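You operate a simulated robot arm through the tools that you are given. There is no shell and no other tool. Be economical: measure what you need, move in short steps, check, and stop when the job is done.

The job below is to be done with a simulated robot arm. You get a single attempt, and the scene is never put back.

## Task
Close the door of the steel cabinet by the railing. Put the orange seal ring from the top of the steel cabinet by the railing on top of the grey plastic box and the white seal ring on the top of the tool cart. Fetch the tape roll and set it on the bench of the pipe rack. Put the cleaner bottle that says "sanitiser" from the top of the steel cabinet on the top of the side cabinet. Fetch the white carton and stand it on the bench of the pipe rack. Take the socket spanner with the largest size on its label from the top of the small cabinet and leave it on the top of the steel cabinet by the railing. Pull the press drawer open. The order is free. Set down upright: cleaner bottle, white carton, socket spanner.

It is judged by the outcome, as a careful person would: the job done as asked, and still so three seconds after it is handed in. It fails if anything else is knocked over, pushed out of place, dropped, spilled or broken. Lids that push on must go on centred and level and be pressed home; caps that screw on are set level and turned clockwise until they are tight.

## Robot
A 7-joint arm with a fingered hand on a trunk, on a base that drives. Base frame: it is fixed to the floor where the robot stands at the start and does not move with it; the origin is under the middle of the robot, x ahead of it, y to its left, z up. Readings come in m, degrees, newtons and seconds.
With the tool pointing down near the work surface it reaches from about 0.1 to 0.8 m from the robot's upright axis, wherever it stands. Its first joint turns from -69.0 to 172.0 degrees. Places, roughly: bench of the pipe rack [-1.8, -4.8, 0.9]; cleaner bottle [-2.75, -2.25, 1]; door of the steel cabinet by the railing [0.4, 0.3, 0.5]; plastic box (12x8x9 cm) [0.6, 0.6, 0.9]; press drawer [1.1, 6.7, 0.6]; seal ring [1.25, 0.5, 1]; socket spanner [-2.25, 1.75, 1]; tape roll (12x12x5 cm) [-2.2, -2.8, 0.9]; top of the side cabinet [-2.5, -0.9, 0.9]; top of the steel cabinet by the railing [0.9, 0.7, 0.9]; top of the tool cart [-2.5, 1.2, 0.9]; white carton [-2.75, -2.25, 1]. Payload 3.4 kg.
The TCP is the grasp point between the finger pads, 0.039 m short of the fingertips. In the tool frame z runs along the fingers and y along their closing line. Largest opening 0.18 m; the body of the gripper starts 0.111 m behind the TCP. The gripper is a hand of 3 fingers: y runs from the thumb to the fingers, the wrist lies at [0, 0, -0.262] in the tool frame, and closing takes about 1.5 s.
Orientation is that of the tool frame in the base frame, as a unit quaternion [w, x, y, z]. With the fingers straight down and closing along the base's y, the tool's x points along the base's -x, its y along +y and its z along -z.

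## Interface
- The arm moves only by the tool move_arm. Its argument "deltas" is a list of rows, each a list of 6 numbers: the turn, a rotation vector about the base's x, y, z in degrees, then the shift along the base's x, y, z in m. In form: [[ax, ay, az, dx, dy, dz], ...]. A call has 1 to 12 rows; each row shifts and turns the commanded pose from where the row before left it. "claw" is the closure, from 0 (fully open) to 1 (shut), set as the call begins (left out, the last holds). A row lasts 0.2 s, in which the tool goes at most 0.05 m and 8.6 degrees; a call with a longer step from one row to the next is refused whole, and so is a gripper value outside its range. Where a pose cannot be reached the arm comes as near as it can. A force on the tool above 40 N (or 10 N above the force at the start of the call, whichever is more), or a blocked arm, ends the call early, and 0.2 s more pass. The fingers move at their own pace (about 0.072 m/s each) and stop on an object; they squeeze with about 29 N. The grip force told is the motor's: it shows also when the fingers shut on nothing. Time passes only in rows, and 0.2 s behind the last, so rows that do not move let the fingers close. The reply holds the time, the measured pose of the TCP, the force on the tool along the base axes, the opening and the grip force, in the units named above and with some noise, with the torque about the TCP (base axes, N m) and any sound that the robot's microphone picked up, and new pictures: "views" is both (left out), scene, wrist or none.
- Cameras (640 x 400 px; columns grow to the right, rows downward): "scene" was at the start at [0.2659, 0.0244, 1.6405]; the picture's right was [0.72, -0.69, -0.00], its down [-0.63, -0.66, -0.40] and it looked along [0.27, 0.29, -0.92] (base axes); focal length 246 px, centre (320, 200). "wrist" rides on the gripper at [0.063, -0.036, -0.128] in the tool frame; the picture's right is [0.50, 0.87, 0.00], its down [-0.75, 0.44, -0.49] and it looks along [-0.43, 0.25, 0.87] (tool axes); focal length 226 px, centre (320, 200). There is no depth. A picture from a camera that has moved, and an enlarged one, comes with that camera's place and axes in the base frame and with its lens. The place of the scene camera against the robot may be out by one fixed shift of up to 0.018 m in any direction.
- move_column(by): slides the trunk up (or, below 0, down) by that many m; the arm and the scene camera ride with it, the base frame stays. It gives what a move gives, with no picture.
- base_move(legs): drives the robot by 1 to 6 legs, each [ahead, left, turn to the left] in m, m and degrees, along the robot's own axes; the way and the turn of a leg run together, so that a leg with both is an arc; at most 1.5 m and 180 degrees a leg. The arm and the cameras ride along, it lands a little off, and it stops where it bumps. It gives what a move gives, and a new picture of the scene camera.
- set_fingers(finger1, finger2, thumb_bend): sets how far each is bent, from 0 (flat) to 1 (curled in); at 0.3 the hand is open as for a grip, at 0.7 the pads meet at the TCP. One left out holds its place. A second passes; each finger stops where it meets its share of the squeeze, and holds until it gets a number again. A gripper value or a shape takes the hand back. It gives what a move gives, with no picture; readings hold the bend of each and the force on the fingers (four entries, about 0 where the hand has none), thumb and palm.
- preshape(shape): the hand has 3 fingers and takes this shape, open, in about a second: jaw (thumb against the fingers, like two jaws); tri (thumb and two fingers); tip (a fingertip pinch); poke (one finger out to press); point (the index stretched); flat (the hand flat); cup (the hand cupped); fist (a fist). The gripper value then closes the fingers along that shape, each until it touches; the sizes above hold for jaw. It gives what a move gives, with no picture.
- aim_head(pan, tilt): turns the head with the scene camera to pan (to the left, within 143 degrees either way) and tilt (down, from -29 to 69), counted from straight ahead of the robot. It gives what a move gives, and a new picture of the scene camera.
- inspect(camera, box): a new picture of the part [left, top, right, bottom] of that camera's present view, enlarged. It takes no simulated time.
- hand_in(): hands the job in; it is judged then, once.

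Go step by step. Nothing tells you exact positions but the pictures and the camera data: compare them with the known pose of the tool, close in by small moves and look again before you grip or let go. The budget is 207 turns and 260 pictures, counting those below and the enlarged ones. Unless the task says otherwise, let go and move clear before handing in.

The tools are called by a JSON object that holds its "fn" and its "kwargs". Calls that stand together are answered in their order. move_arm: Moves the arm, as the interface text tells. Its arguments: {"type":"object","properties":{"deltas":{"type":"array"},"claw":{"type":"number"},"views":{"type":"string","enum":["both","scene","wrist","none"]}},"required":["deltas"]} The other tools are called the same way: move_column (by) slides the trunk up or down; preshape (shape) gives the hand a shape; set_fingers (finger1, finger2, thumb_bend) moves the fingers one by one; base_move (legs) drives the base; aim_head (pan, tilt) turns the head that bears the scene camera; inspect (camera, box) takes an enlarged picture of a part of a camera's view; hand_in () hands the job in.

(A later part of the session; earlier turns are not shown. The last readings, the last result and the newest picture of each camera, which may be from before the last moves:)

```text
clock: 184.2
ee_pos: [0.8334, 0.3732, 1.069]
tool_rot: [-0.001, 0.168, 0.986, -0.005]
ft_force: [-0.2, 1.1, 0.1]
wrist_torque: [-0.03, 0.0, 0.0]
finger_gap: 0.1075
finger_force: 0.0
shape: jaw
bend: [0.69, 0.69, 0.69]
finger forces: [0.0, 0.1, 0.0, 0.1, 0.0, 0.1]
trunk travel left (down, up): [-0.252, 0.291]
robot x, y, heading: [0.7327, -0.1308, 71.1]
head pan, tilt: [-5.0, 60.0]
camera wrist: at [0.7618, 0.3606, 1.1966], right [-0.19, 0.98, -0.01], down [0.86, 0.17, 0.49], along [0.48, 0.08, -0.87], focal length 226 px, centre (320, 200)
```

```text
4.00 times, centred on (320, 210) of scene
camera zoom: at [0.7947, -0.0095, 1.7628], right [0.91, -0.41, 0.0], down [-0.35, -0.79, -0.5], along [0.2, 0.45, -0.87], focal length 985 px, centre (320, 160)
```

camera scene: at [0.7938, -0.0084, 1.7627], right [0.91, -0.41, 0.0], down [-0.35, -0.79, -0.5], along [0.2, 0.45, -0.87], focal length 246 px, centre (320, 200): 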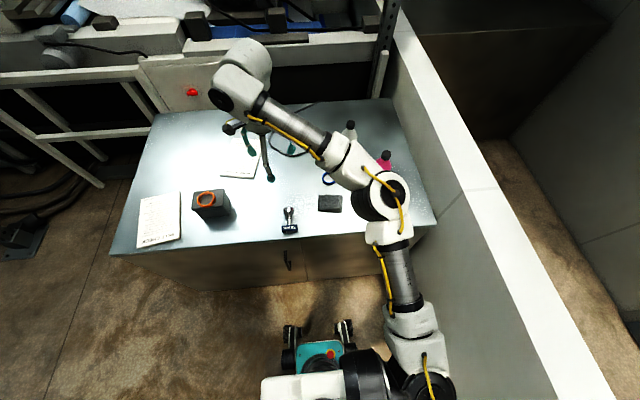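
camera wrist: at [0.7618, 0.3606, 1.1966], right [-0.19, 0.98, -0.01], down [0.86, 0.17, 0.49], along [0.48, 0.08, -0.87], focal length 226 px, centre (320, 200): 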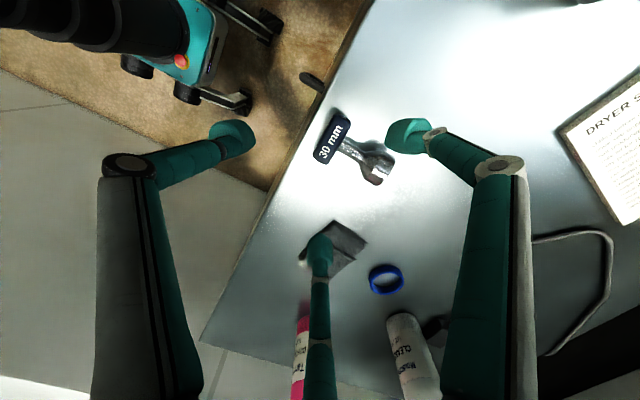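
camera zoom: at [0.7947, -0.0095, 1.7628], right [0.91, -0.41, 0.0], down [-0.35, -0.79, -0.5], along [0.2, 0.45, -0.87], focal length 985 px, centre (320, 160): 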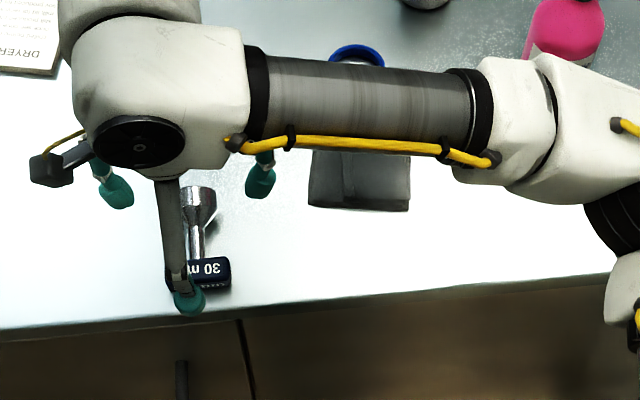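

{"fn": "move_arm", "kwargs": {"deltas": [[0, 0, -3, -0.006, 0.011, -0.03], [0, 0, 0, 0, 0, -0.04], [0, 0, 0, 0, 0, -0.03], [0, 0, 0, 0, 0, 0]], "views": "wrist"}}

```text
clock: 185.2
ee_pos: [0.8259, 0.3851, 0.9698]
tool_rot: [-0.002, 0.193, 0.981, -0.005]
ft_force: [-0.2, 0.3, -0.3]
wrist_torque: [0.01, -0.02, 0.01]
finger_gap: 0.1076
finger_force: 0.1
shape: jaw
bend: [0.69, 0.69, 0.69]
finger forces: [0.0, 0.0, 0.1, 0.0, 0.0, 0.0]
trunk travel left (down, up): [-0.252, 0.291]
robot x, y, heading: [0.7329, -0.1341, 71.2]
head pan, tilt: [-5.0, 60.0]
camera wrist: at [0.7547, 0.3746, 1.0967], right [-0.13, 0.99, -0.01], down [0.86, 0.12, 0.49], along [0.48, 0.06, -0.87], focal length 226 px, centre (320, 200)
```

wrist: 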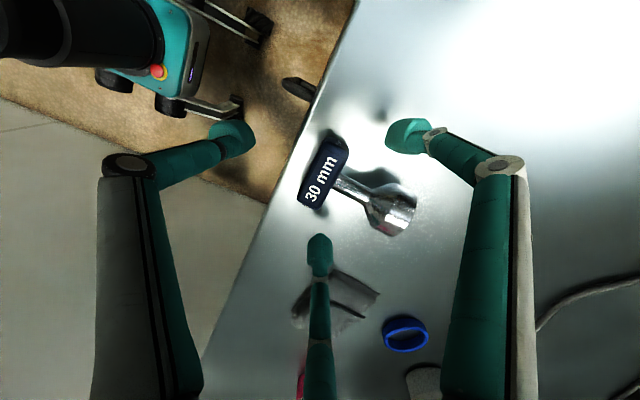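

{"fn": "move_arm", "kwargs": {"deltas": [[0, 0, 0, -0.002, 0, -0.015], [0, 0, 0, 0, 0, -0.009], [0, 0, 0, 0, 0, 0], [0, 0, 0, 0, 0, 0]], "views": "none"}}

{"fn": "move_arm", "kwargs": {"deltas": [[0, 0, 0, 0, 0, 0], [0, 0, 0, 0, 0, 0], [0, 0, 0, 0, 0, 0], [0, 0, 0, 0, 0, 0], [0, 0, 0, 0, 0, 0], [0, 0, 0, 0, 0, 0], [0, 0, 0, 0, 0, 0]], "claw": 1, "views": "wrist"}}

```text
clock: 186.2
ee_pos: [0.8245, 0.3844, 0.9442]
tool_rot: [-0.002, 0.193, 0.981, -0.005]
ft_force: [0.5, -0.4, 0.7]
wrist_torque: [0.02, -0.02, 0.02]
finger_gap: 0.1078
finger_force: 0.0
shape: jaw
bend: [0.69, 0.69, 0.69]
finger forces: [0.1, 0.1, 0.0, 0.1, 0.0, 0.1]
trunk travel left (down, up): [-0.252, 0.291]
robot x, y, heading: [0.7307, -0.1355, 70.9]
head pan, tilt: [-5.0, 60.0]
```

```text
clock: 187.8
ee_pos: [0.8249, 0.3851, 0.9435]
tool_rot: [-0.001, 0.194, 0.981, -0.004]
ft_force: [0.1, 0.9, 1.5]
wrist_torque: [-0.05, 0.03, 0.01]
finger_gap: 0.0201
finger_force: 29.1
shape: jaw
bend: [0.73, 0.74, 0.68]
finger forces: [22.3, 22.0, 0.0, 0.0, 32.2, 0.1]
trunk travel left (down, up): [-0.252, 0.291]
robot x, y, heading: [0.7284, -0.1315, 70.9]
head pan, tilt: [-5.0, 60.0]
camera wrist: at [0.7535, 0.3754, 1.0718], right [-0.13, 0.99, -0.01], down [0.86, 0.12, 0.49], along [0.48, 0.06, -0.87], focal length 226 px, centre (320, 200)
```

wrist: 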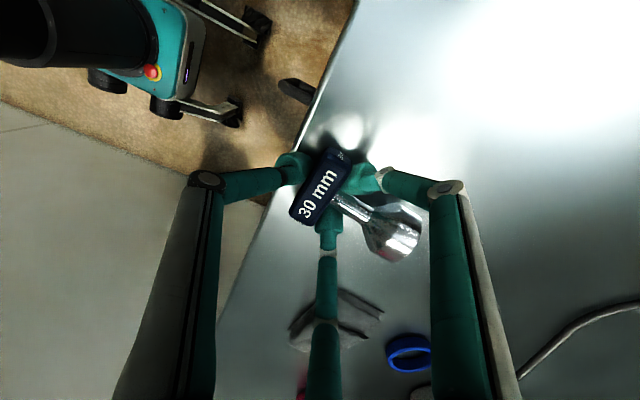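

Very firm grip now. New idea: with the hand turned horizontal (pointing left), the spanner in this grip becomes upright. Lift and test the rotation in free air.

{"fn": "move_arm", "kwargs": {"deltas": [[0, 0, 0, 0, 0, 0.02], [0, 0, 0, 0, 0, 0.04], [0, 0, 0, 0, 0.01, 0.045], [0, 0, 0, 0, 0.01, 0.045], [0, 0, 0, 0, 0.01, 0.045], [0, 0, 0, 0, 0.01, 0.045], [0, 0, -8, 0, 0.01, 0.02], [0, 0, -8, 0, 0.01, 0], [0, 0, -8, 0, 0, 0], [0, 0, -8, 0, 0, 0], [0, 0, -8, 0, 0, 0], [0, 0, -8, 0, 0, 0]], "views": "scene"}}

```text
clock: 190.4
ee_pos: [0.8247, 0.4444, 1.2032]
tool_rot: [-0.002, 0.577, 0.817, -0.006]
ft_force: [0.4, -0.4, -1.9]
wrist_torque: [-0.02, 0.11, 0.0]
finger_gap: 0.0195
finger_force: 28.9
shape: jaw
bend: [0.73, 0.74, 0.67]
finger forces: [24.1, 23.4, 0.0, 0.0, 32.5, 0.0]
trunk travel left (down, up): [-0.252, 0.291]
robot x, y, heading: [0.7275, -0.1316, 71.2]
head pan, tilt: [-5.0, 60.0]
camera scene: at [0.7938, -0.0081, 1.7626], right [0.91, -0.41, 0.0], down [-0.35, -0.79, -0.5], along [0.2, 0.45, -0.87], focal length 246 px, centre (320, 200)
```

scene: 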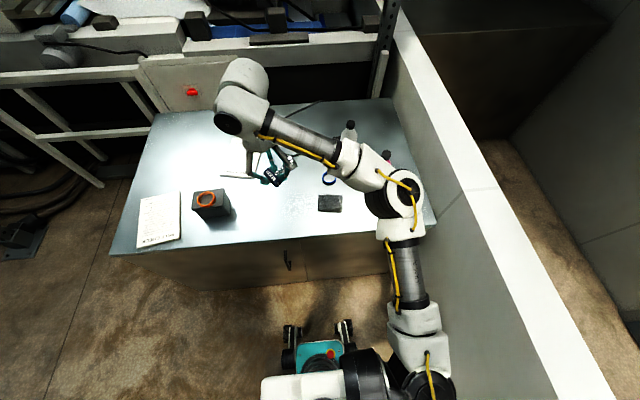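

{"fn": "move_arm", "kwargs": {"deltas": [[0, 0, -8, 0, 0, 0.02], [0, 0, -8, 0, 0, 0.02], [0, 0, -8, 0, 0, 0.02], [0, 0, -8, 0, 0, 0], [0, 0, -8, 0, 0, 0], [2.8, 7.8, 0, 0, 0, 0], [2.8, 7.8, 0, 0, 0, 0], [2.8, 7.8, 0, 0, 0, 0], [2.8, 7.8, 0, 0, 0, 0], [2.8, 7.8, 0, 0, 0, 0]], "views": "scene"}}

```text
clock: 192.6
ee_pos: [0.8257, 0.4443, 1.2637]
tool_rot: [-0.293, 0.765, 0.533, -0.21]
ft_force: [-0.2, 0.5, -3.1]
wrist_torque: [0.02, 0.02, -0.01]
finger_gap: 0.0191
finger_force: 28.9
shape: jaw
bend: [0.73, 0.74, 0.68]
finger forces: [26.5, 26.1, 0.0, 0.0, 32.3, 0.0]
trunk travel left (down, up): [-0.252, 0.291]
robot x, y, heading: [0.7298, -0.1333, 71.2]
head pan, tilt: [-5.0, 60.0]
camera scene: at [0.7985, -0.0085, 1.7624], right [0.91, -0.41, 0.0], down [-0.35, -0.79, -0.5], along [0.2, 0.45, -0.87], focal length 246 px, centre (320, 200)
```

scene: 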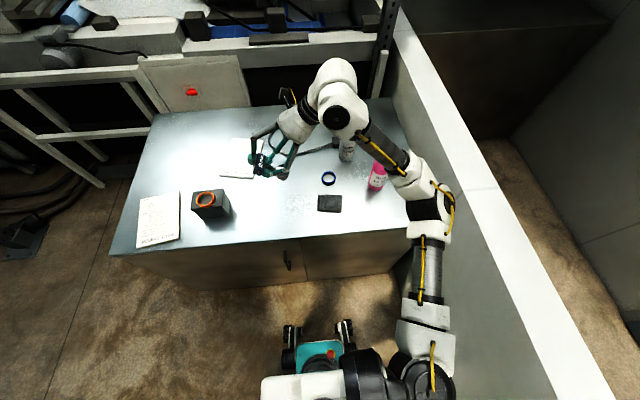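

It works. Finish the pitch to horizontal and swing the hand to point forward-left so the forearm stays clear of the bottles.

{"fn": "move_arm", "kwargs": {"deltas": [[2.76, 7.6, 0, 0, 0, 0], [2.76, 7.6, 0, 0, 0, 0], [2.76, 7.6, 0, 0, 0, 0], [0, 0, -7.5, 0, 0, 0], [0, 0, -7.5, 0, 0, 0], [0, 0, -7.5, 0, 0, 0], [0, 0, -7.5, 0, 0, 0], [0, 0, -7.5, 0, 0, 0], [0, 0, -7.5, 0, 0, 0]], "views": "both"}}

```text
clock: 194.6
ee_pos: [0.8634, 0.503, 1.2401]
tool_rot: [-0.532, 0.814, 0.193, -0.128]
ft_force: [-0.6, 0.3, -3.6]
wrist_torque: [-0.01, 0.01, -0.02]
finger_gap: 0.0176
finger_force: 29.3
shape: jaw
bend: [0.73, 0.74, 0.67]
finger forces: [23.3, 29.0, 0.0, 0.0, 32.6, 0.1]
out of reach, approached as far as the arm can: row 8, 9
trunk travel left (down, up): [-0.252, 0.291]
robot x, y, heading: [0.7304, -0.1316, 71.2]
head pan, tilt: [-5.0, 60.0]
camera scene: at [0.7951, -0.0067, 1.7622], right [0.91, -0.41, 0.0], down [-0.35, -0.79, -0.49], along [0.2, 0.45, -0.87], focal length 246 px, centre (320, 200)
camera wrist: at [0.9646, 0.4382, 1.3247], right [0.6, -0.08, -0.79], down [-0.39, -0.9, -0.2], along [-0.7, 0.43, -0.57], focal length 226 px, centre (320, 200)
```

scene: 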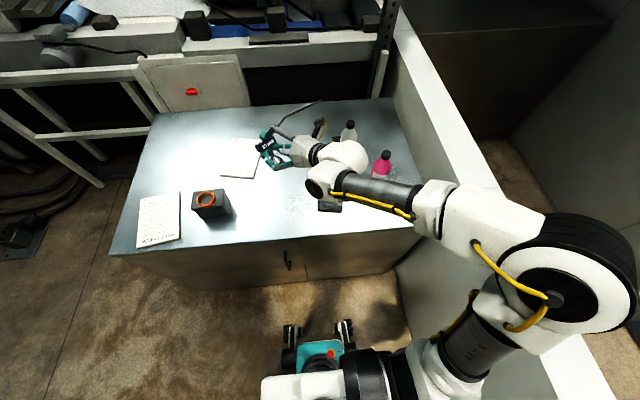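
wrist: 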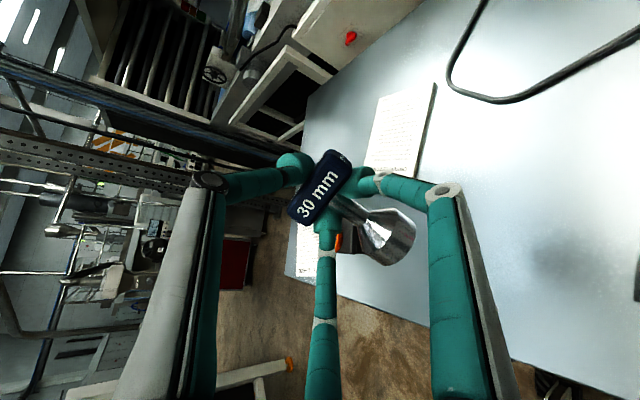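

Now 23.6° of pitch remains; finish it with a small shift inward.

{"fn": "move_arm", "kwargs": {"deltas": [[7.0, 3.57, 0, -0.015, -0.01, 0], [7.0, 3.57, 0, -0.015, -0.01, 0], [7.0, 3.57, 0, -0.015, -0.01, 0], [0, 0, 0, 0, 0, 0]], "views": "scene"}}

```text
clock: 195.6
ee_pos: [0.8388, 0.476, 1.2397]
tool_rot: [-0.687, 0.691, 0.152, -0.165]
ft_force: [-0.2, -0.1, -2.0]
wrist_torque: [-0.06, -0.03, -0.02]
finger_gap: 0.0173
finger_force: 29.5
shape: jaw
bend: [0.73, 0.74, 0.67]
finger forces: [24.9, 29.6, 0.1, 0.1, 32.5, 0.0]
out of reach, approached as far as the arm can: row 1, 2, 3
trunk travel left (down, up): [-0.252, 0.291]
robot x, y, heading: [0.7299, -0.1307, 70.9]
head pan, tilt: [-5.0, 60.0]
camera scene: at [0.7924, -0.0108, 1.763], right [0.91, -0.41, 0.0], down [-0.35, -0.79, -0.5], along [0.2, 0.46, -0.87], focal length 246 px, centre (320, 200)
```

scene: 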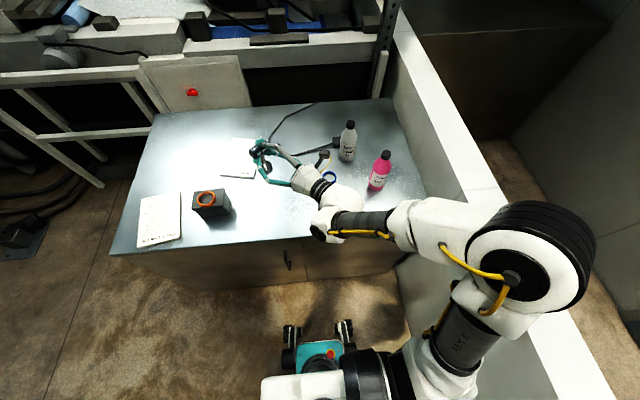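

Hand is now horizontal with the spanner upright. Check visually.

{"fn": "inspect", "kwargs": {"camera": "scene", "box": [220, 120, 340, 195]}}

{"fn": "inspect", "kwargs": {"camera": "wrist", "box": [160, 80, 480, 280]}}

```text
5.33 times, centred on (280, 158) of scene
camera zoom: at [0.7924, -0.0108, 1.763], right [0.91, -0.41, 0.0], down [-0.35, -0.79, -0.5], along [0.2, 0.46, -0.87], focal length 1313 px, centre (533, 427)
```

zoom: 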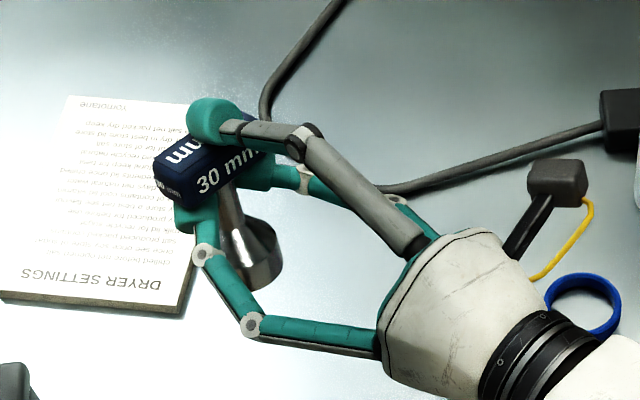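

```text
2.00 times, centred on (320, 180) of wrist
camera zoom: at [0.9514, 0.3872, 1.274], right [0.44, 0.21, -0.88], down [-0.47, -0.78, -0.42], along [-0.77, 0.6, -0.24], focal length 452 px, centre (320, 240)
```

zoom: 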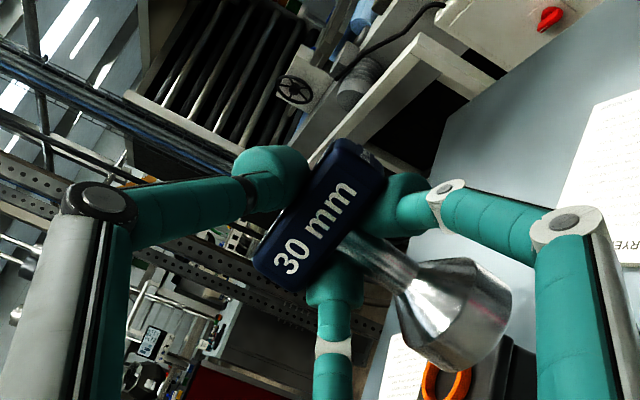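

{"fn": "inspect", "kwargs": {"camera": "scene", "box": [245, 130, 285, 180]}}

{"fn": "inspect", "kwargs": {"camera": "wrist", "box": [280, 130, 430, 260]}}

```text
8.00 times, centred on (265, 155) of scene
camera zoom: at [0.7924, -0.0108, 1.763], right [0.91, -0.41, 0.0], down [-0.35, -0.79, -0.5], along [0.2, 0.46, -0.87], focal length 1970 px, centre (760, 560)
```

zoom: 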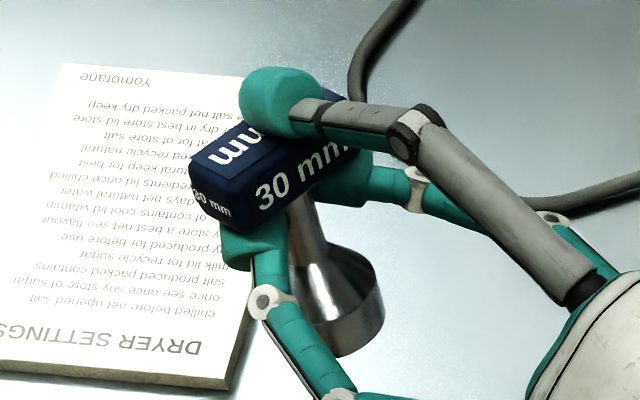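

```text
3.08 times, centred on (355, 195) of wrist
camera zoom: at [0.9514, 0.3872, 1.274], right [0.44, 0.21, -0.88], down [-0.47, -0.78, -0.42], along [-0.77, 0.6, -0.24], focal length 696 px, centre (212, 215)
```

zoom: 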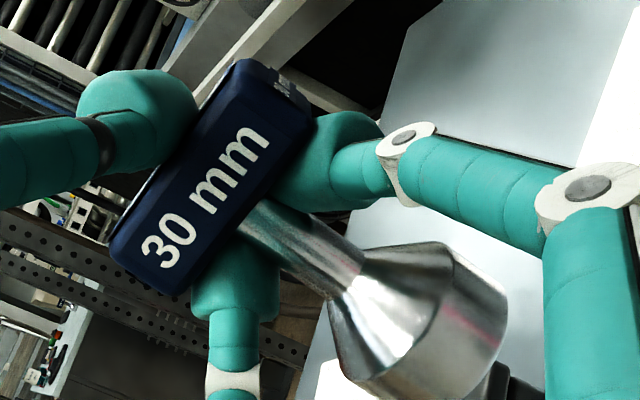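

The spanner leans ~7° (base toward palm). Correct that by a small rotation, then come down near the front edge so the hand body stays outside the table.

{"fn": "move_arm", "kwargs": {"deltas": [[7.1, 0, 0, -0.01, -0.02, 0], [0, 0, 0, -0.012, -0.045, 0], [0, 0, 0, 0, 0, -0.04], [0, 0, 0, 0, 0, -0.04], [0, 0, 0, 0, 0, -0.04], [0, 0, 0, 0, 0, 0]], "views": "scene"}}

{"fn": "inspect", "kwargs": {"camera": "scene", "box": [240, 140, 340, 210]}}

```text
clock: 197.0
ee_pos: [0.8304, 0.418, 1.1138]
tool_rot: [0.729, -0.648, -0.159, 0.152]
ft_force: [0.6, 0.4, -1.5]
wrist_torque: [-0.07, -0.06, -0.03]
finger_gap: 0.0171
finger_force: 28.9
shape: jaw
bend: [0.73, 0.74, 0.67]
finger forces: [24.4, 31.4, 0.0, 0.1, 33.3, 0.1]
out of reach, approached as far as the arm can: row 2
trunk travel left (down, up): [-0.252, 0.291]
robot x, y, heading: [0.7299, -0.1333, 71.0]
head pan, tilt: [-5.0, 60.0]
camera scene: at [0.7989, -0.0142, 1.7632], right [0.91, -0.41, -0.01], down [-0.35, -0.79, -0.5], along [0.2, 0.46, -0.87], focal length 246 px, centre (320, 200)
```

scene: 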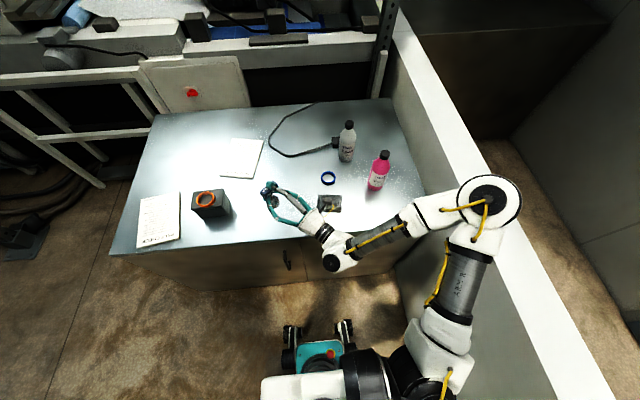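

```text
5.71 times, centred on (290, 175) of scene
camera zoom: at [0.7989, -0.0142, 1.7632], right [0.91, -0.41, -0.01], down [-0.35, -0.79, -0.5], along [0.2, 0.46, -0.87], focal length 1407 px, centre (491, 343)
```

zoom: 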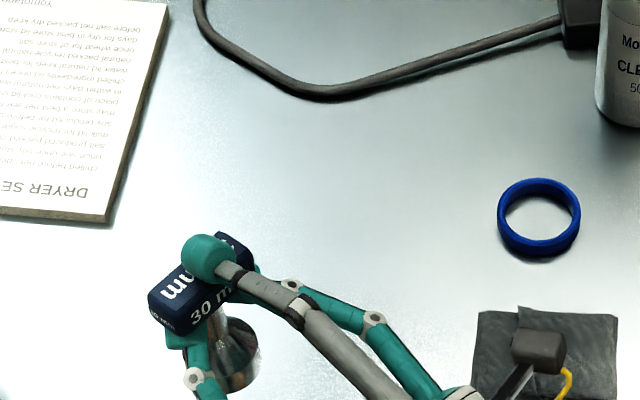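

Looks close to upright. Lower further.

{"fn": "move_arm", "kwargs": {"deltas": [[0, 0, 0, 0, 0, -0.04], [0, 0, 0, 0, 0, -0.03], [0, 0, 0, 0, 0, -0.02], [0, 0, 0, 0, 0, 0]], "views": "scene"}}

{"fn": "inspect", "kwargs": {"camera": "scene", "box": [240, 160, 340, 230]}}

```text
clock: 198.0
ee_pos: [0.8223, 0.4226, 1.0208]
tool_rot: [0.728, -0.649, -0.162, 0.152]
ft_force: [-0.2, 0.7, -2.7]
wrist_torque: [-0.04, -0.07, -0.03]
finger_gap: 0.0168
finger_force: 28.8
shape: jaw
bend: [0.73, 0.74, 0.67]
finger forces: [23.1, 31.5, 0.0, 0.0, 33.3, 0.1]
trunk travel left (down, up): [-0.252, 0.291]
robot x, y, heading: [0.7295, -0.137, 71.2]
head pan, tilt: [-5.0, 60.0]
camera scene: at [0.7824, -0.0064, 1.763], right [0.91, -0.41, 0.0], down [-0.35, -0.79, -0.5], along [0.2, 0.45, -0.87], focal length 246 px, centre (320, 200)
```

scene: 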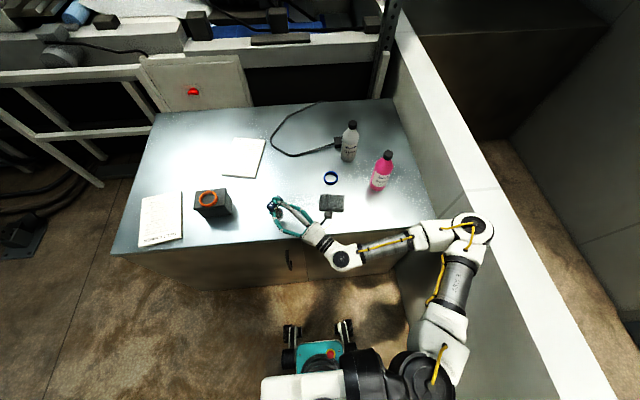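

```text
5.71 times, centred on (290, 195) of scene
camera zoom: at [0.7824, -0.0064, 1.763], right [0.91, -0.41, 0.0], down [-0.35, -0.79, -0.5], along [0.2, 0.45, -0.87], focal length 1407 px, centre (491, 229)
```

zoom: 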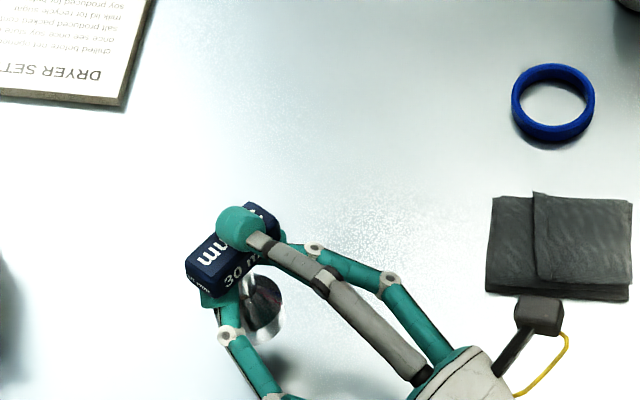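

{"fn": "move_arm", "kwargs": {"deltas": [[0, 0, 0, 0, 0, -0.008], [0, 0, 0, 0, 0, -0.006], [0, 0, 0, 0, 0, -0.004], [0, 0, 0, 0, 0, 0]], "views": "none"}}

{"fn": "inspect", "kwargs": {"camera": "scene", "box": [250, 180, 320, 230]}}

```text
clock: 199.0
ee_pos: [0.8354, 0.4186, 1.0038]
tool_rot: [0.729, -0.648, -0.157, 0.152]
ft_force: [-0.6, 0.3, -2.1]
wrist_torque: [-0.08, -0.02, -0.01]
finger_gap: 0.0167
finger_force: 29.2
shape: jaw
bend: [0.73, 0.74, 0.67]
finger forces: [23.4, 31.5, 0.0, 0.0, 33.2, 0.1]
trunk travel left (down, up): [-0.252, 0.291]
robot x, y, heading: [0.7256, -0.1349, 70.9]
head pan, tilt: [-5.0, 60.0]
```

```text
8.00 times, centred on (285, 205) of scene
camera zoom: at [0.7932, -0.0098, 1.7628], right [0.91, -0.41, 0.0], down [-0.35, -0.79, -0.5], along [0.2, 0.45, -0.87], focal length 1970 px, centre (600, 160)
```

zoom: 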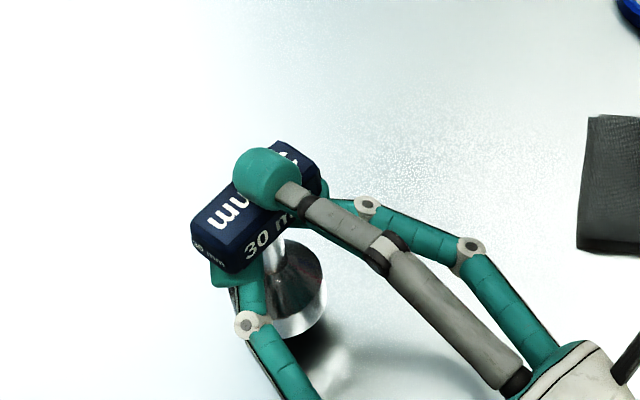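

{"fn": "move_arm", "kwargs": {"deltas": [[0, 0, 0, 0, 0, -0.004], [0, 0, 0, 0, 0, -0.004], [0, 0, 0, 0, 0, 0]], "views": "none"}}

{"fn": "move_arm", "kwargs": {"deltas": [[0, 0, 0, 0, 0, -0.003], [0, 0, 0, 0, 0, -0.003], [0, 0, 0, 0, 0, 0]], "views": "wrist"}}

```text
clock: 199.8
ee_pos: [0.8336, 0.4186, 0.9948]
tool_rot: [0.728, -0.649, -0.158, 0.153]
ft_force: [-1.2, 0.1, -2.1]
wrist_torque: [-0.03, -0.05, -0.02]
finger_gap: 0.0165
finger_force: 28.6
shape: jaw
bend: [0.73, 0.74, 0.67]
finger forces: [23.4, 31.5, 0.1, 0.0, 33.3, 0.0]
trunk travel left (down, up): [-0.252, 0.291]
robot x, y, heading: [0.728, -0.1349, 70.8]
head pan, tilt: [-5.0, 60.0]
```

```text
clock: 200.6
ee_pos: [0.8341, 0.4211, 0.9886]
tool_rot: [0.728, -0.649, -0.159, 0.153]
ft_force: [0.5, 0.4, -2.9]
wrist_torque: [-0.06, -0.08, 0.01]
finger_gap: 0.0167
finger_force: 28.8
shape: jaw
bend: [0.73, 0.74, 0.67]
finger forces: [23.6, 31.5, 0.0, 0.0, 33.3, 0.0]
trunk travel left (down, up): [-0.252, 0.291]
robot x, y, heading: [0.7321, -0.1329, 71.1]
head pan, tilt: [-5.0, 60.0]
camera wrist: at [0.9456, 0.3272, 1.0129], right [0.44, 0.31, -0.84], down [-0.48, -0.72, -0.51], along [-0.76, 0.63, -0.16], focal length 226 px, centre (320, 200)
```

wrist: 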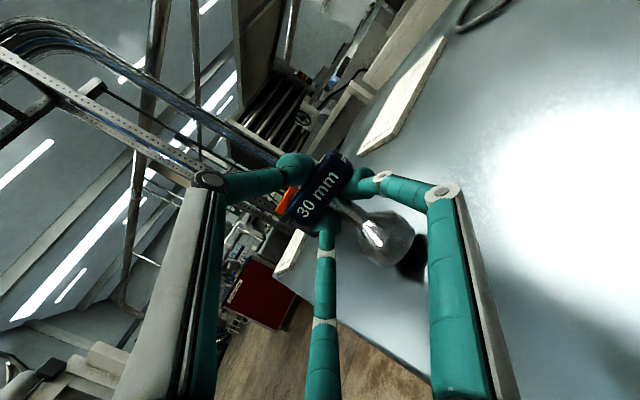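

{"fn": "inspect", "kwargs": {"camera": "wrist", "box": [280, 130, 440, 300]}}

```text
2.35 times, centred on (360, 215) of wrist
camera zoom: at [0.9456, 0.3272, 1.0129], right [0.44, 0.31, -0.84], down [-0.48, -0.72, -0.51], along [-0.76, 0.63, -0.16], focal length 532 px, centre (226, 165)
```

zoom: 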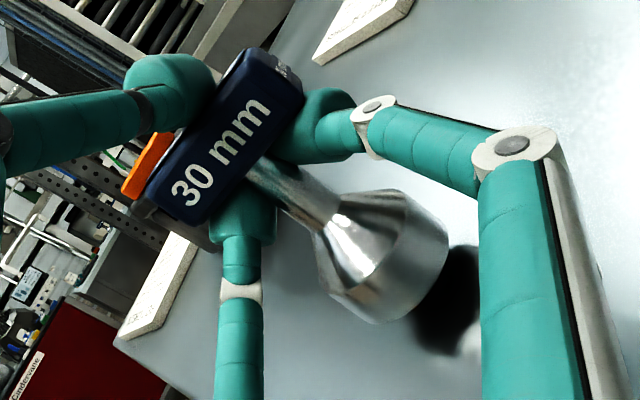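

Residual lean of a few degrees (base toward the robot). Add a small correction and continue down to contact.

{"fn": "move_arm", "kwargs": {"deltas": [[3.5, -2.3, 0, 0, 0, 0], [0, 0, 0, 0, 0, -0.004], [0, 0, 0, 0, 0, -0.003], [0, 0, 0, 0, 0, 0]], "views": "none"}}

{"fn": "inspect", "kwargs": {"camera": "wrist", "box": [280, 130, 440, 300]}}

{"fn": "inspect", "kwargs": {"camera": "scene", "box": [250, 180, 320, 230]}}

```text
clock: 201.6
ee_pos: [0.8351, 0.4191, 0.9823]
tool_rot: [0.745, -0.628, -0.177, 0.135]
ft_force: [-0.5, -0.2, -2.4]
wrist_torque: [-0.06, -0.04, 0.0]
finger_gap: 0.0166
finger_force: 28.7
shape: jaw
bend: [0.73, 0.74, 0.67]
finger forces: [23.8, 31.7, 0.0, 0.0, 33.4, 0.0]
trunk travel left (down, up): [-0.252, 0.291]
robot x, y, heading: [0.7326, -0.1321, 71.1]
head pan, tilt: [-5.0, 60.0]
```

```text
2.35 times, centred on (360, 215) of wrist
camera zoom: at [0.9455, 0.325, 1.0049], right [0.47, 0.36, -0.81], down [-0.46, -0.68, -0.57], along [-0.76, 0.64, -0.16], focal length 532 px, centre (226, 165)
```

zoom: 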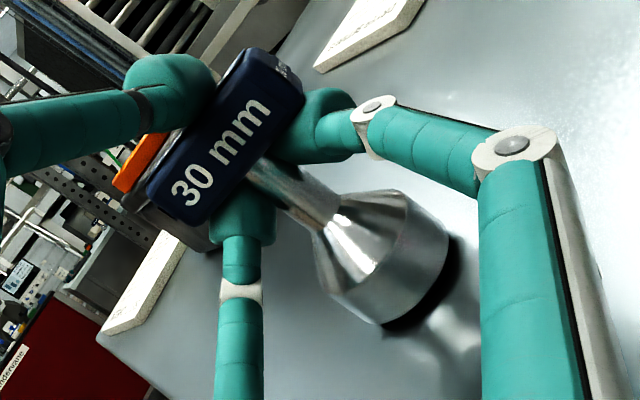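

```text
8.00 times, centred on (285, 205) of scene
camera zoom: at [0.7971, -0.0111, 1.7628], right [0.91, -0.41, 0.0], down [-0.35, -0.79, -0.5], along [0.2, 0.46, -0.87], focal length 1970 px, centre (600, 160)
```

zoom: 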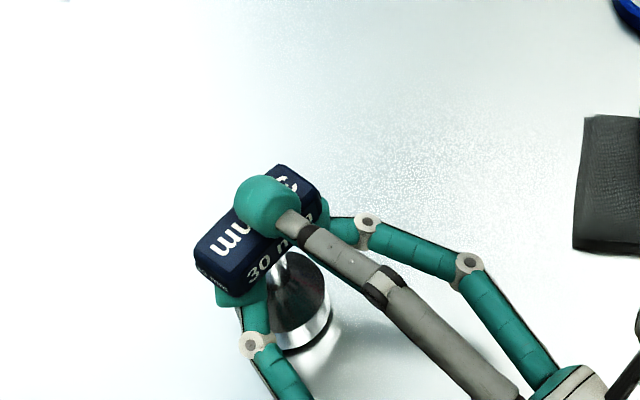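

{"fn": "move_arm", "kwargs": {"deltas": [[0, 0, 0, 0, 0, -0.003], [0, 0, 0, 0, 0, -0.002], [0, 0, 0, 0, 0, 0]], "views": "none"}}

{"fn": "move_arm", "kwargs": {"deltas": [[0, 0, 0, 0, 0, -0.002], [0, 0, 0, 0, 0, -0.001], [0, 0, 0, 0, 0, 0]], "views": "none"}}

{"fn": "inspect", "kwargs": {"camera": "wrist", "box": [280, 130, 440, 300]}}

```text
clock: 202.4
ee_pos: [0.8347, 0.4197, 0.9798]
tool_rot: [0.745, -0.628, -0.178, 0.135]
ft_force: [0.1, -0.8, 3.8]
wrist_torque: [0.16, 0.08, 0.01]
finger_gap: 0.0165
finger_force: 29.0
shape: jaw
bend: [0.73, 0.74, 0.67]
finger forces: [22.3, 29.6, 0.0, 0.0, 35.3, 0.1]
trunk travel left (down, up): [-0.252, 0.291]
robot x, y, heading: [0.7294, -0.1351, 71.4]
head pan, tilt: [-5.0, 60.0]
```

```text
clock: 203.2
ee_pos: [0.8346, 0.4194, 0.9764]
tool_rot: [0.746, -0.628, -0.178, 0.135]
ft_force: [0.3, -0.8, 10.5]
wrist_torque: [0.51, 0.24, -0.04]
finger_gap: 0.0164
finger_force: 29.0
shape: jaw
bend: [0.73, 0.74, 0.66]
finger forces: [21.6, 27.9, 0.1, 0.0, 38.3, 0.1]
trunk travel left (down, up): [-0.252, 0.291]
robot x, y, heading: [0.7283, -0.1334, 71.2]
head pan, tilt: [-5.0, 60.0]
```

```text
2.35 times, centred on (360, 215) of wrist
camera zoom: at [0.9452, 0.3247, 0.9985], right [0.47, 0.36, -0.81], down [-0.46, -0.68, -0.57], along [-0.76, 0.64, -0.15], focal length 532 px, centre (226, 165)
```

zoom: 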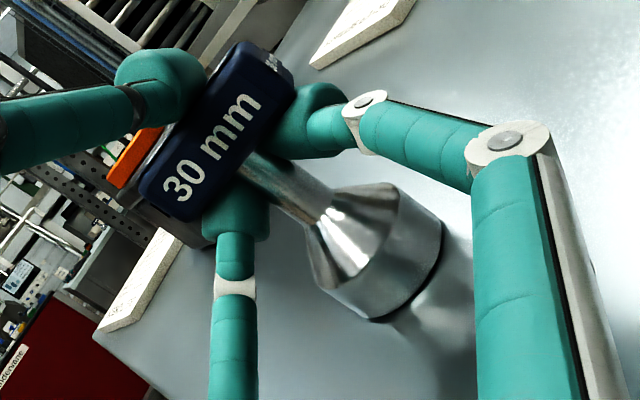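

Seated on the surface. Release.

{"fn": "move_arm", "kwargs": {"deltas": [[0, 0, 0, 0, 0, 0.002], [0, 0, 0, 0, 0, 0], [0, 0, 0, 0, 0, 0], [0, 0, 0, 0, 0, 0], [0, 0, 0, 0, 0, 0], [0, 0, 0, 0, 0, 0]], "claw": 0.35, "views": "both"}}

```text
clock: 204.6
ee_pos: [0.8336, 0.4183, 0.9767]
tool_rot: [0.745, -0.629, -0.177, 0.135]
ft_force: [0.0, 0.0, -0.1]
wrist_torque: [0.02, 0.01, -0.02]
finger_gap: 0.1166
finger_force: 0.0
shape: jaw
bend: [0.66, 0.66, 0.66]
finger forces: [0.1, 0.1, 0.0, 0.0, 0.1, 0.0]
trunk travel left (down, up): [-0.252, 0.291]
robot x, y, heading: [0.7281, -0.1336, 71.3]
head pan, tilt: [-5.0, 60.0]
camera scene: at [0.7967, -0.0116, 1.7628], right [0.91, -0.41, 0.0], down [-0.35, -0.79, -0.5], along [0.2, 0.46, -0.87], focal length 246 px, centre (320, 200)
camera wrist: at [0.945, 0.3249, 0.9994], right [0.47, 0.36, -0.81], down [-0.46, -0.68, -0.57], along [-0.76, 0.64, -0.16], focal length 226 px, centre (320, 200)
```

scene: 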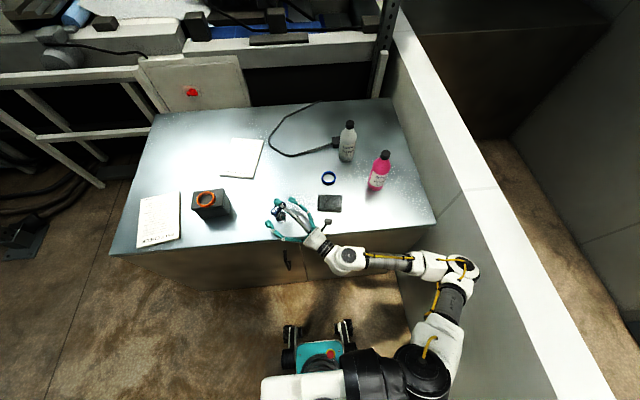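
wrist: 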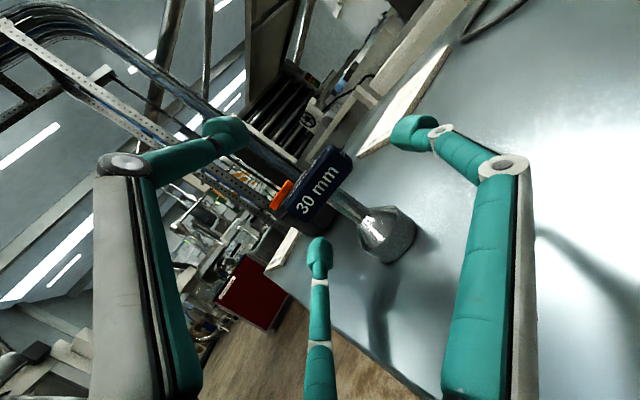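

It stands. Retract the hand straight back.

{"fn": "move_arm", "kwargs": {"deltas": [[0, 0, 0, 0.009, -0.018, -0.001], [0, 0, 0, 0.013, -0.027, -0.001], [0, 0, 0, 0.015, -0.031, -0.001], [0, 0, 0, 0.015, -0.031, 0], [0, 0, 0, 0.015, -0.031, 0], [0, 0, 0, 0, 0, 0]], "views": "scene"}}

{"fn": "inspect", "kwargs": {"camera": "scene", "box": [240, 160, 400, 260]}}

```text
clock: 206.0
ee_pos: [0.9026, 0.3001, 0.9569]
tool_rot: [0.745, -0.629, -0.178, 0.134]
ft_force: [-0.3, -0.2, -0.4]
wrist_torque: [-0.02, 0.04, 0.02]
finger_gap: 0.1167
finger_force: 0.0
shape: jaw
bend: [0.66, 0.66, 0.66]
finger forces: [0.1, 0.0, 0.0, 0.1, 0.1, 0.0]
out of reach, approached as far as the arm can: row 4, 5
trunk travel left (down, up): [-0.252, 0.291]
robot x, y, heading: [0.7305, -0.1297, 71.1]
head pan, tilt: [-5.0, 60.0]
camera scene: at [0.782, -0.0055, 1.7627], right [0.91, -0.41, 0.01], down [-0.35, -0.79, -0.5], along [0.21, 0.45, -0.87], focal length 246 px, centre (320, 200)
```

scene: 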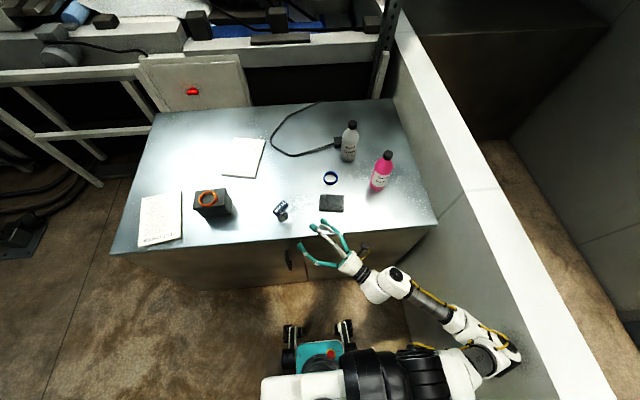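

```text
4.00 times, centred on (320, 210) of scene
camera zoom: at [0.782, -0.0055, 1.7627], right [0.91, -0.41, 0.01], down [-0.35, -0.79, -0.5], along [0.21, 0.45, -0.87], focal length 985 px, centre (320, 160)
```

zoom: 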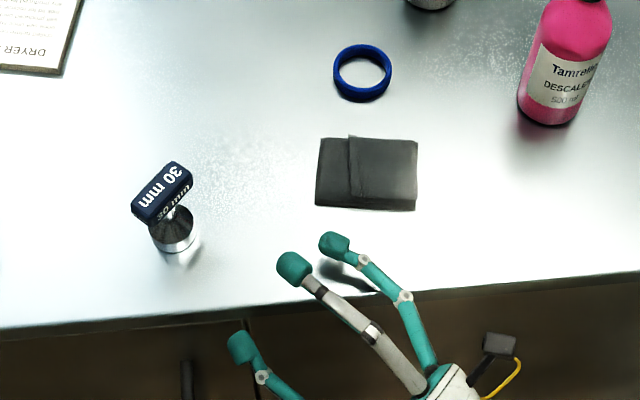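

Spanner stands upright. Back the base away, then bring the arm back to a normal pose.

{"fn": "base_move", "kwargs": {"legs": [[-0.2, 0, 0], [-0.15, 0.2, 0]]}}

```text
clock: 209.0
ee_pos: [0.6136, 0.0265, 0.9562]
tool_rot: [0.746, -0.627, -0.177, 0.138]
ft_force: [0.3, -0.5, -0.3]
wrist_torque: [0.02, 0.03, 0.01]
finger_gap: 0.1168
finger_force: 0.1
shape: jaw
bend: [0.66, 0.66, 0.66]
finger forces: [0.1, 0.0, 0.0, 0.0, 0.0, 0.0]
trunk travel left (down, up): [-0.252, 0.291]
robot x, y, heading: [0.4324, -0.4024, 71.2]
head pan, tilt: [-5.0, 60.0]
camera scene: at [0.5056, -0.2854, 1.7629], right [0.92, -0.4, -0.01], down [-0.35, -0.79, -0.5], along [0.19, 0.46, -0.87], focal length 246 px, centre (320, 200)
```

scene: 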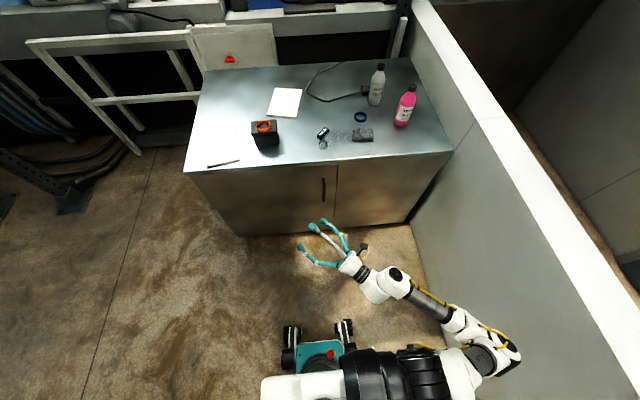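

{"fn": "inspect", "kwargs": {"camera": "scene", "box": [180, 90, 460, 250]}}

{"fn": "move_arm", "kwargs": {"deltas": [[0, 0, 0, 0.01, 0.03, 0.03], [0, 0, 0, 0.01, 0.03, 0.03], [0, 0, 0, 0, 0.03, 0.03], [-7, -3.6, 0, 0, 0.02, 0.03], [-7, -3.6, 0, 0, 0.02, 0.03], [-7, -3.6, 0, 0, 0.01, 0.03], [-7, -3.6, 0, 0, 0.01, 0.03], [-7, -3.6, 0, 0, 0, 0.02], [-7, -3.6, 0, 0, 0, 0.02], [-7, -3.6, 0, 0, 0, 0], [-7, -3.6, 0, 0, 0, 0], [-7, -3.6, 0, 0, 0, 0]], "views": "scene"}}

```text
2.29 times, centred on (320, 170) of scene
camera zoom: at [0.5056, -0.2854, 1.7629], right [0.92, -0.4, -0.01], down [-0.35, -0.79, -0.5], along [0.19, 0.46, -0.87], focal length 563 px, centre (320, 269)
```

zoom: 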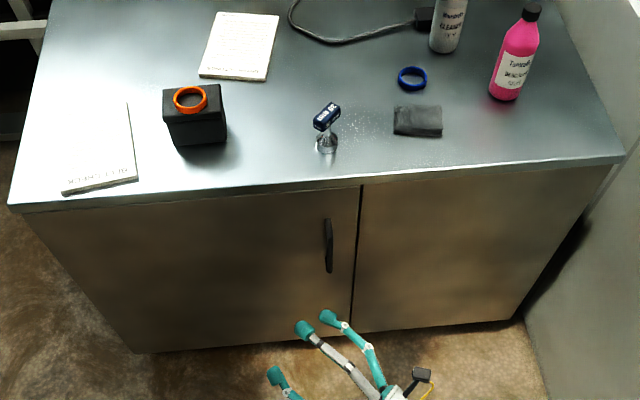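

```text
clock: 211.6
ee_pos: [0.6253, 0.2098, 1.2023]
tool_rot: [-0.233, 0.932, 0.273, -0.037]
ft_force: [0.0, -0.1, -0.3]
wrist_torque: [-0.01, 0.04, 0.01]
finger_gap: 0.117
finger_force: 0.1
shape: jaw
bend: [0.66, 0.66, 0.66]
finger forces: [0.0, 0.0, 0.1, 0.1, 0.0, 0.1]
out of reach, approached as far as the arm can: row 7, 8, 9
trunk travel left (down, up): [-0.252, 0.291]
robot x, y, heading: [0.4305, -0.4002, 71.4]
head pan, tilt: [-5.0, 60.0]
camera scene: at [0.5021, -0.279, 1.7624], right [0.92, -0.4, -0.01], down [-0.35, -0.79, -0.5], along [0.19, 0.46, -0.87], focal length 246 px, centre (320, 200)
```

scene: 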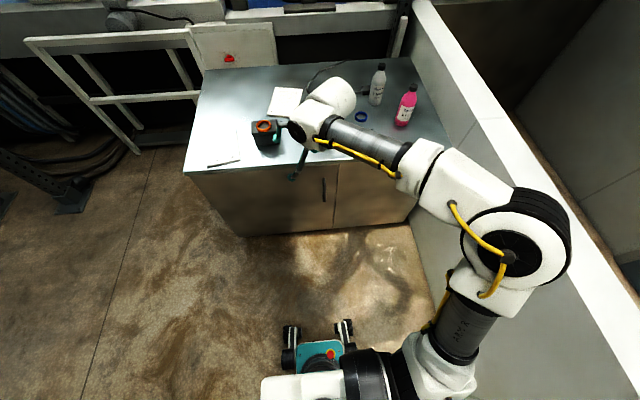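

Everything there is in order. Finish straightening the tool and yaw it back, retracting.

{"fn": "move_arm", "kwargs": {"deltas": [[-7, -3.6, 0, 0, -0.02, 0], [-7, -3.6, 0, 0, -0.02, 0], [-7, -3.6, 0, -0.01, -0.03, 0], [-1.5, -0.8, 0, -0.01, -0.03, 0], [0, 0, 8.4, -0.01, -0.03, 0], [0, 0, 8.4, -0.01, -0.02, 0], [0, 0, 8.4, 0, -0.02, 0], [0, 0, 8.4, 0, 0, 0], [0, 0, 8.4, 0, 0, 0], [0, 0, 8.4, 0, 0, 0], [0, 0, 8.4, 0, 0, 0], [0, 0, 8.4, 0, 0, 0]], "views": "none"}}

{"fn": "move_arm", "kwargs": {"deltas": [[0, 0, 8.4, 0, 0, 0], [0, 0, 8.4, 0, 0, 0], [0, 0, 8.4, 0, 0, 0], [0, 0, 8.4, 0, 0, 0], [0, 0, 8.4, 0, 0, 0], [0, 0, 8.4, 0, 0, 0], [0, 0, 8.4, 0, 0, 0], [0, 0, 8.4, 0, 0, 0], [0, 0, 8.4, 0, 0, 0]], "views": "scene"}}

```text
clock: 214.2
ee_pos: [0.5784, 0.0405, 1.2037]
tool_rot: [-0.02, 0.64, 0.768, -0.007]
ft_force: [-0.7, 0.4, 0.1]
wrist_torque: [-0.02, -0.01, 0.01]
finger_gap: 0.1169
finger_force: 0.1
shape: jaw
bend: [0.66, 0.66, 0.66]
finger forces: [0.1, 0.1, 0.0, 0.1, 0.0, 0.1]
trunk travel left (down, up): [-0.252, 0.291]
robot x, y, heading: [0.4288, -0.4005, 71.1]
head pan, tilt: [-5.0, 60.0]
```

```text
clock: 216.2
ee_pos: [0.583, 0.0392, 1.2043]
tool_rot: [-0.011, 0.035, 0.999, -0.019]
ft_force: [-1.2, -0.5, 0.3]
wrist_torque: [0.03, 0.04, 0.05]
finger_gap: 0.117
finger_force: 0.0
shape: jaw
bend: [0.66, 0.66, 0.66]
finger forces: [0.0, 0.0, 0.0, 0.1, 0.1, 0.0]
trunk travel left (down, up): [-0.252, 0.291]
robot x, y, heading: [0.4299, -0.3981, 71.4]
head pan, tilt: [-5.0, 60.0]
camera scene: at [0.4945, -0.2779, 1.7628], right [0.92, -0.4, 0.0], down [-0.35, -0.79, -0.5], along [0.2, 0.46, -0.87], focal length 246 px, centre (320, 200)
```

scene: 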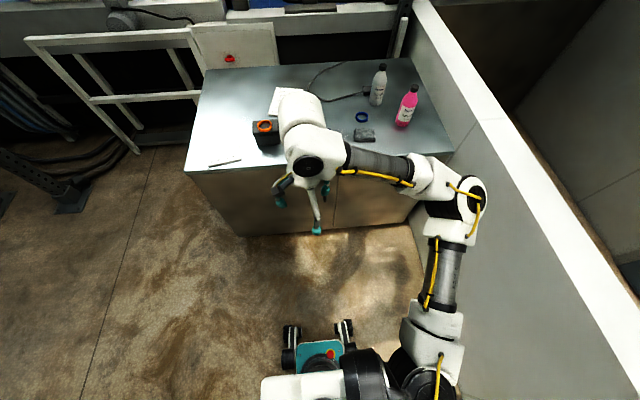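

Now drive toward the south-west area (tape roll, bottle, carton), avoiding the pole and the machine.

{"fn": "base_move", "kwargs": {"legs": [[-1.18, 0.055, 0], [0, 0, 144]]}}

{"fn": "aim_head", "kwargs": {"pan": 0, "tilt": 25}}

```text
clock: 228.0
ee_pos: [-0.3763, -1.7634, 1.2039]
tool_rot: [-0.014, 0.934, -0.355, 0.017]
ft_force: [-0.4, 0.5, 0.8]
wrist_torque: [0.02, -0.01, 0.0]
finger_gap: 0.1172
finger_force: 0.0
shape: jaw
bend: [0.66, 0.66, 0.66]
finger forces: [0.0, 0.0, 0.0, 0.0, 0.0, 0.1]
trunk travel left (down, up): [-0.252, 0.291]
robot x, y, heading: [0.0101, -1.5081, -146.2]
head pan, tilt: [-5.0, 60.0]
camera scene: at [-0.114, -1.5992, 1.7628], right [-0.48, 0.88, 0.0], down [0.76, 0.42, -0.5], along [-0.43, -0.24, -0.87], focal length 246 px, centre (320, 200)
```

scene: 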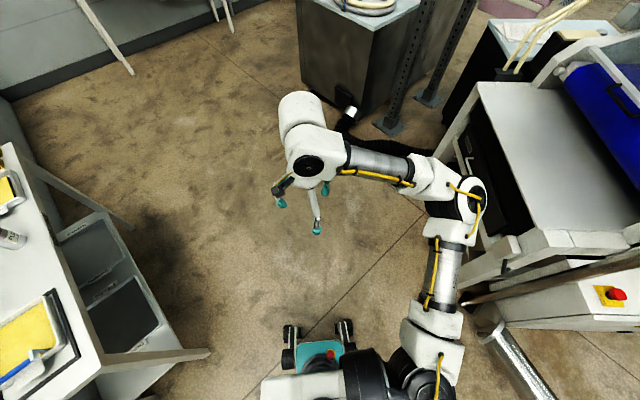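

```text
clock: 229.0
ee_pos: [-0.3745, -1.7623, 1.205]
tool_rot: [-0.013, 0.935, -0.355, 0.016]
ft_force: [-0.2, -0.8, 0.3]
wrist_torque: [0.01, 0.0, 0.01]
finger_gap: 0.1169
finger_force: 0.1
shape: jaw
bend: [0.66, 0.66, 0.66]
finger forces: [0.0, 0.1, 0.0, 0.0, 0.1, 0.0]
trunk travel left (down, up): [-0.252, 0.291]
robot x, y, heading: [0.0112, -1.506, -146.1]
head pan, tilt: [0.0, 25.0]
camera scene: at [-0.1323, -1.6182, 1.8127], right [-0.56, 0.83, 0.0], down [0.36, 0.24, -0.9], along [-0.75, -0.51, -0.43], focal length 246 px, centre (320, 200)
```

scene: 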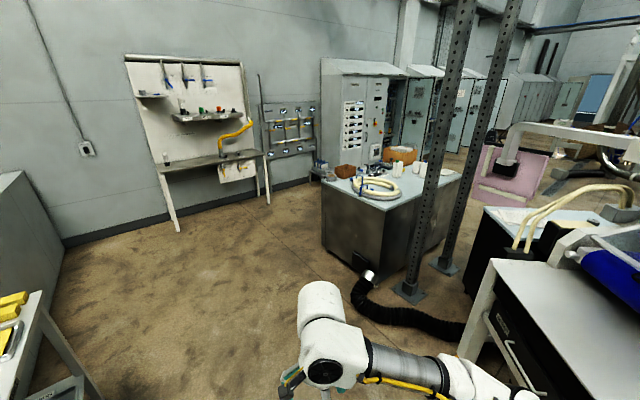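

{"fn": "inspect", "kwargs": {"camera": "scene", "box": [300, 130, 640, 300]}}

{"fn": "inspect", "kwargs": {"camera": "scene", "box": [110, 50, 320, 200]}}

```text
1.88 times, centred on (470, 215) of scene
camera zoom: at [-0.1323, -1.6182, 1.8127], right [-0.56, 0.83, 0.0], down [0.36, 0.24, -0.9], along [-0.75, -0.51, -0.43], focal length 464 px, centre (38, 172)
```

zoom: 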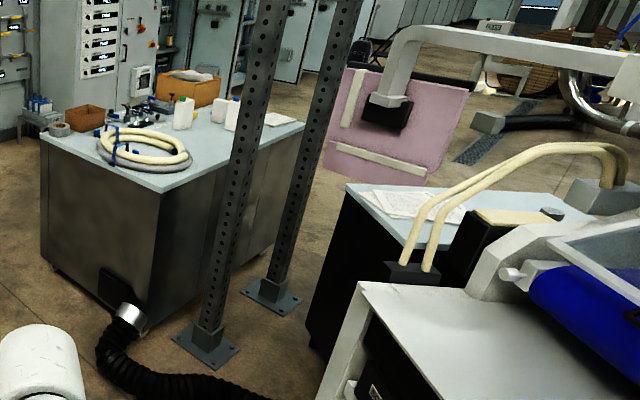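

```text
2.67 times, centred on (215, 125) of scene
camera zoom: at [-0.1323, -1.6182, 1.8127], right [-0.56, 0.83, 0.0], down [0.36, 0.24, -0.9], along [-0.75, -0.51, -0.43], focal length 657 px, centre (600, 400)
```

zoom: 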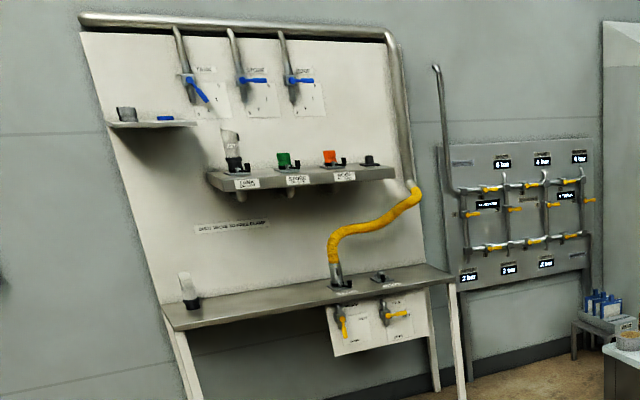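

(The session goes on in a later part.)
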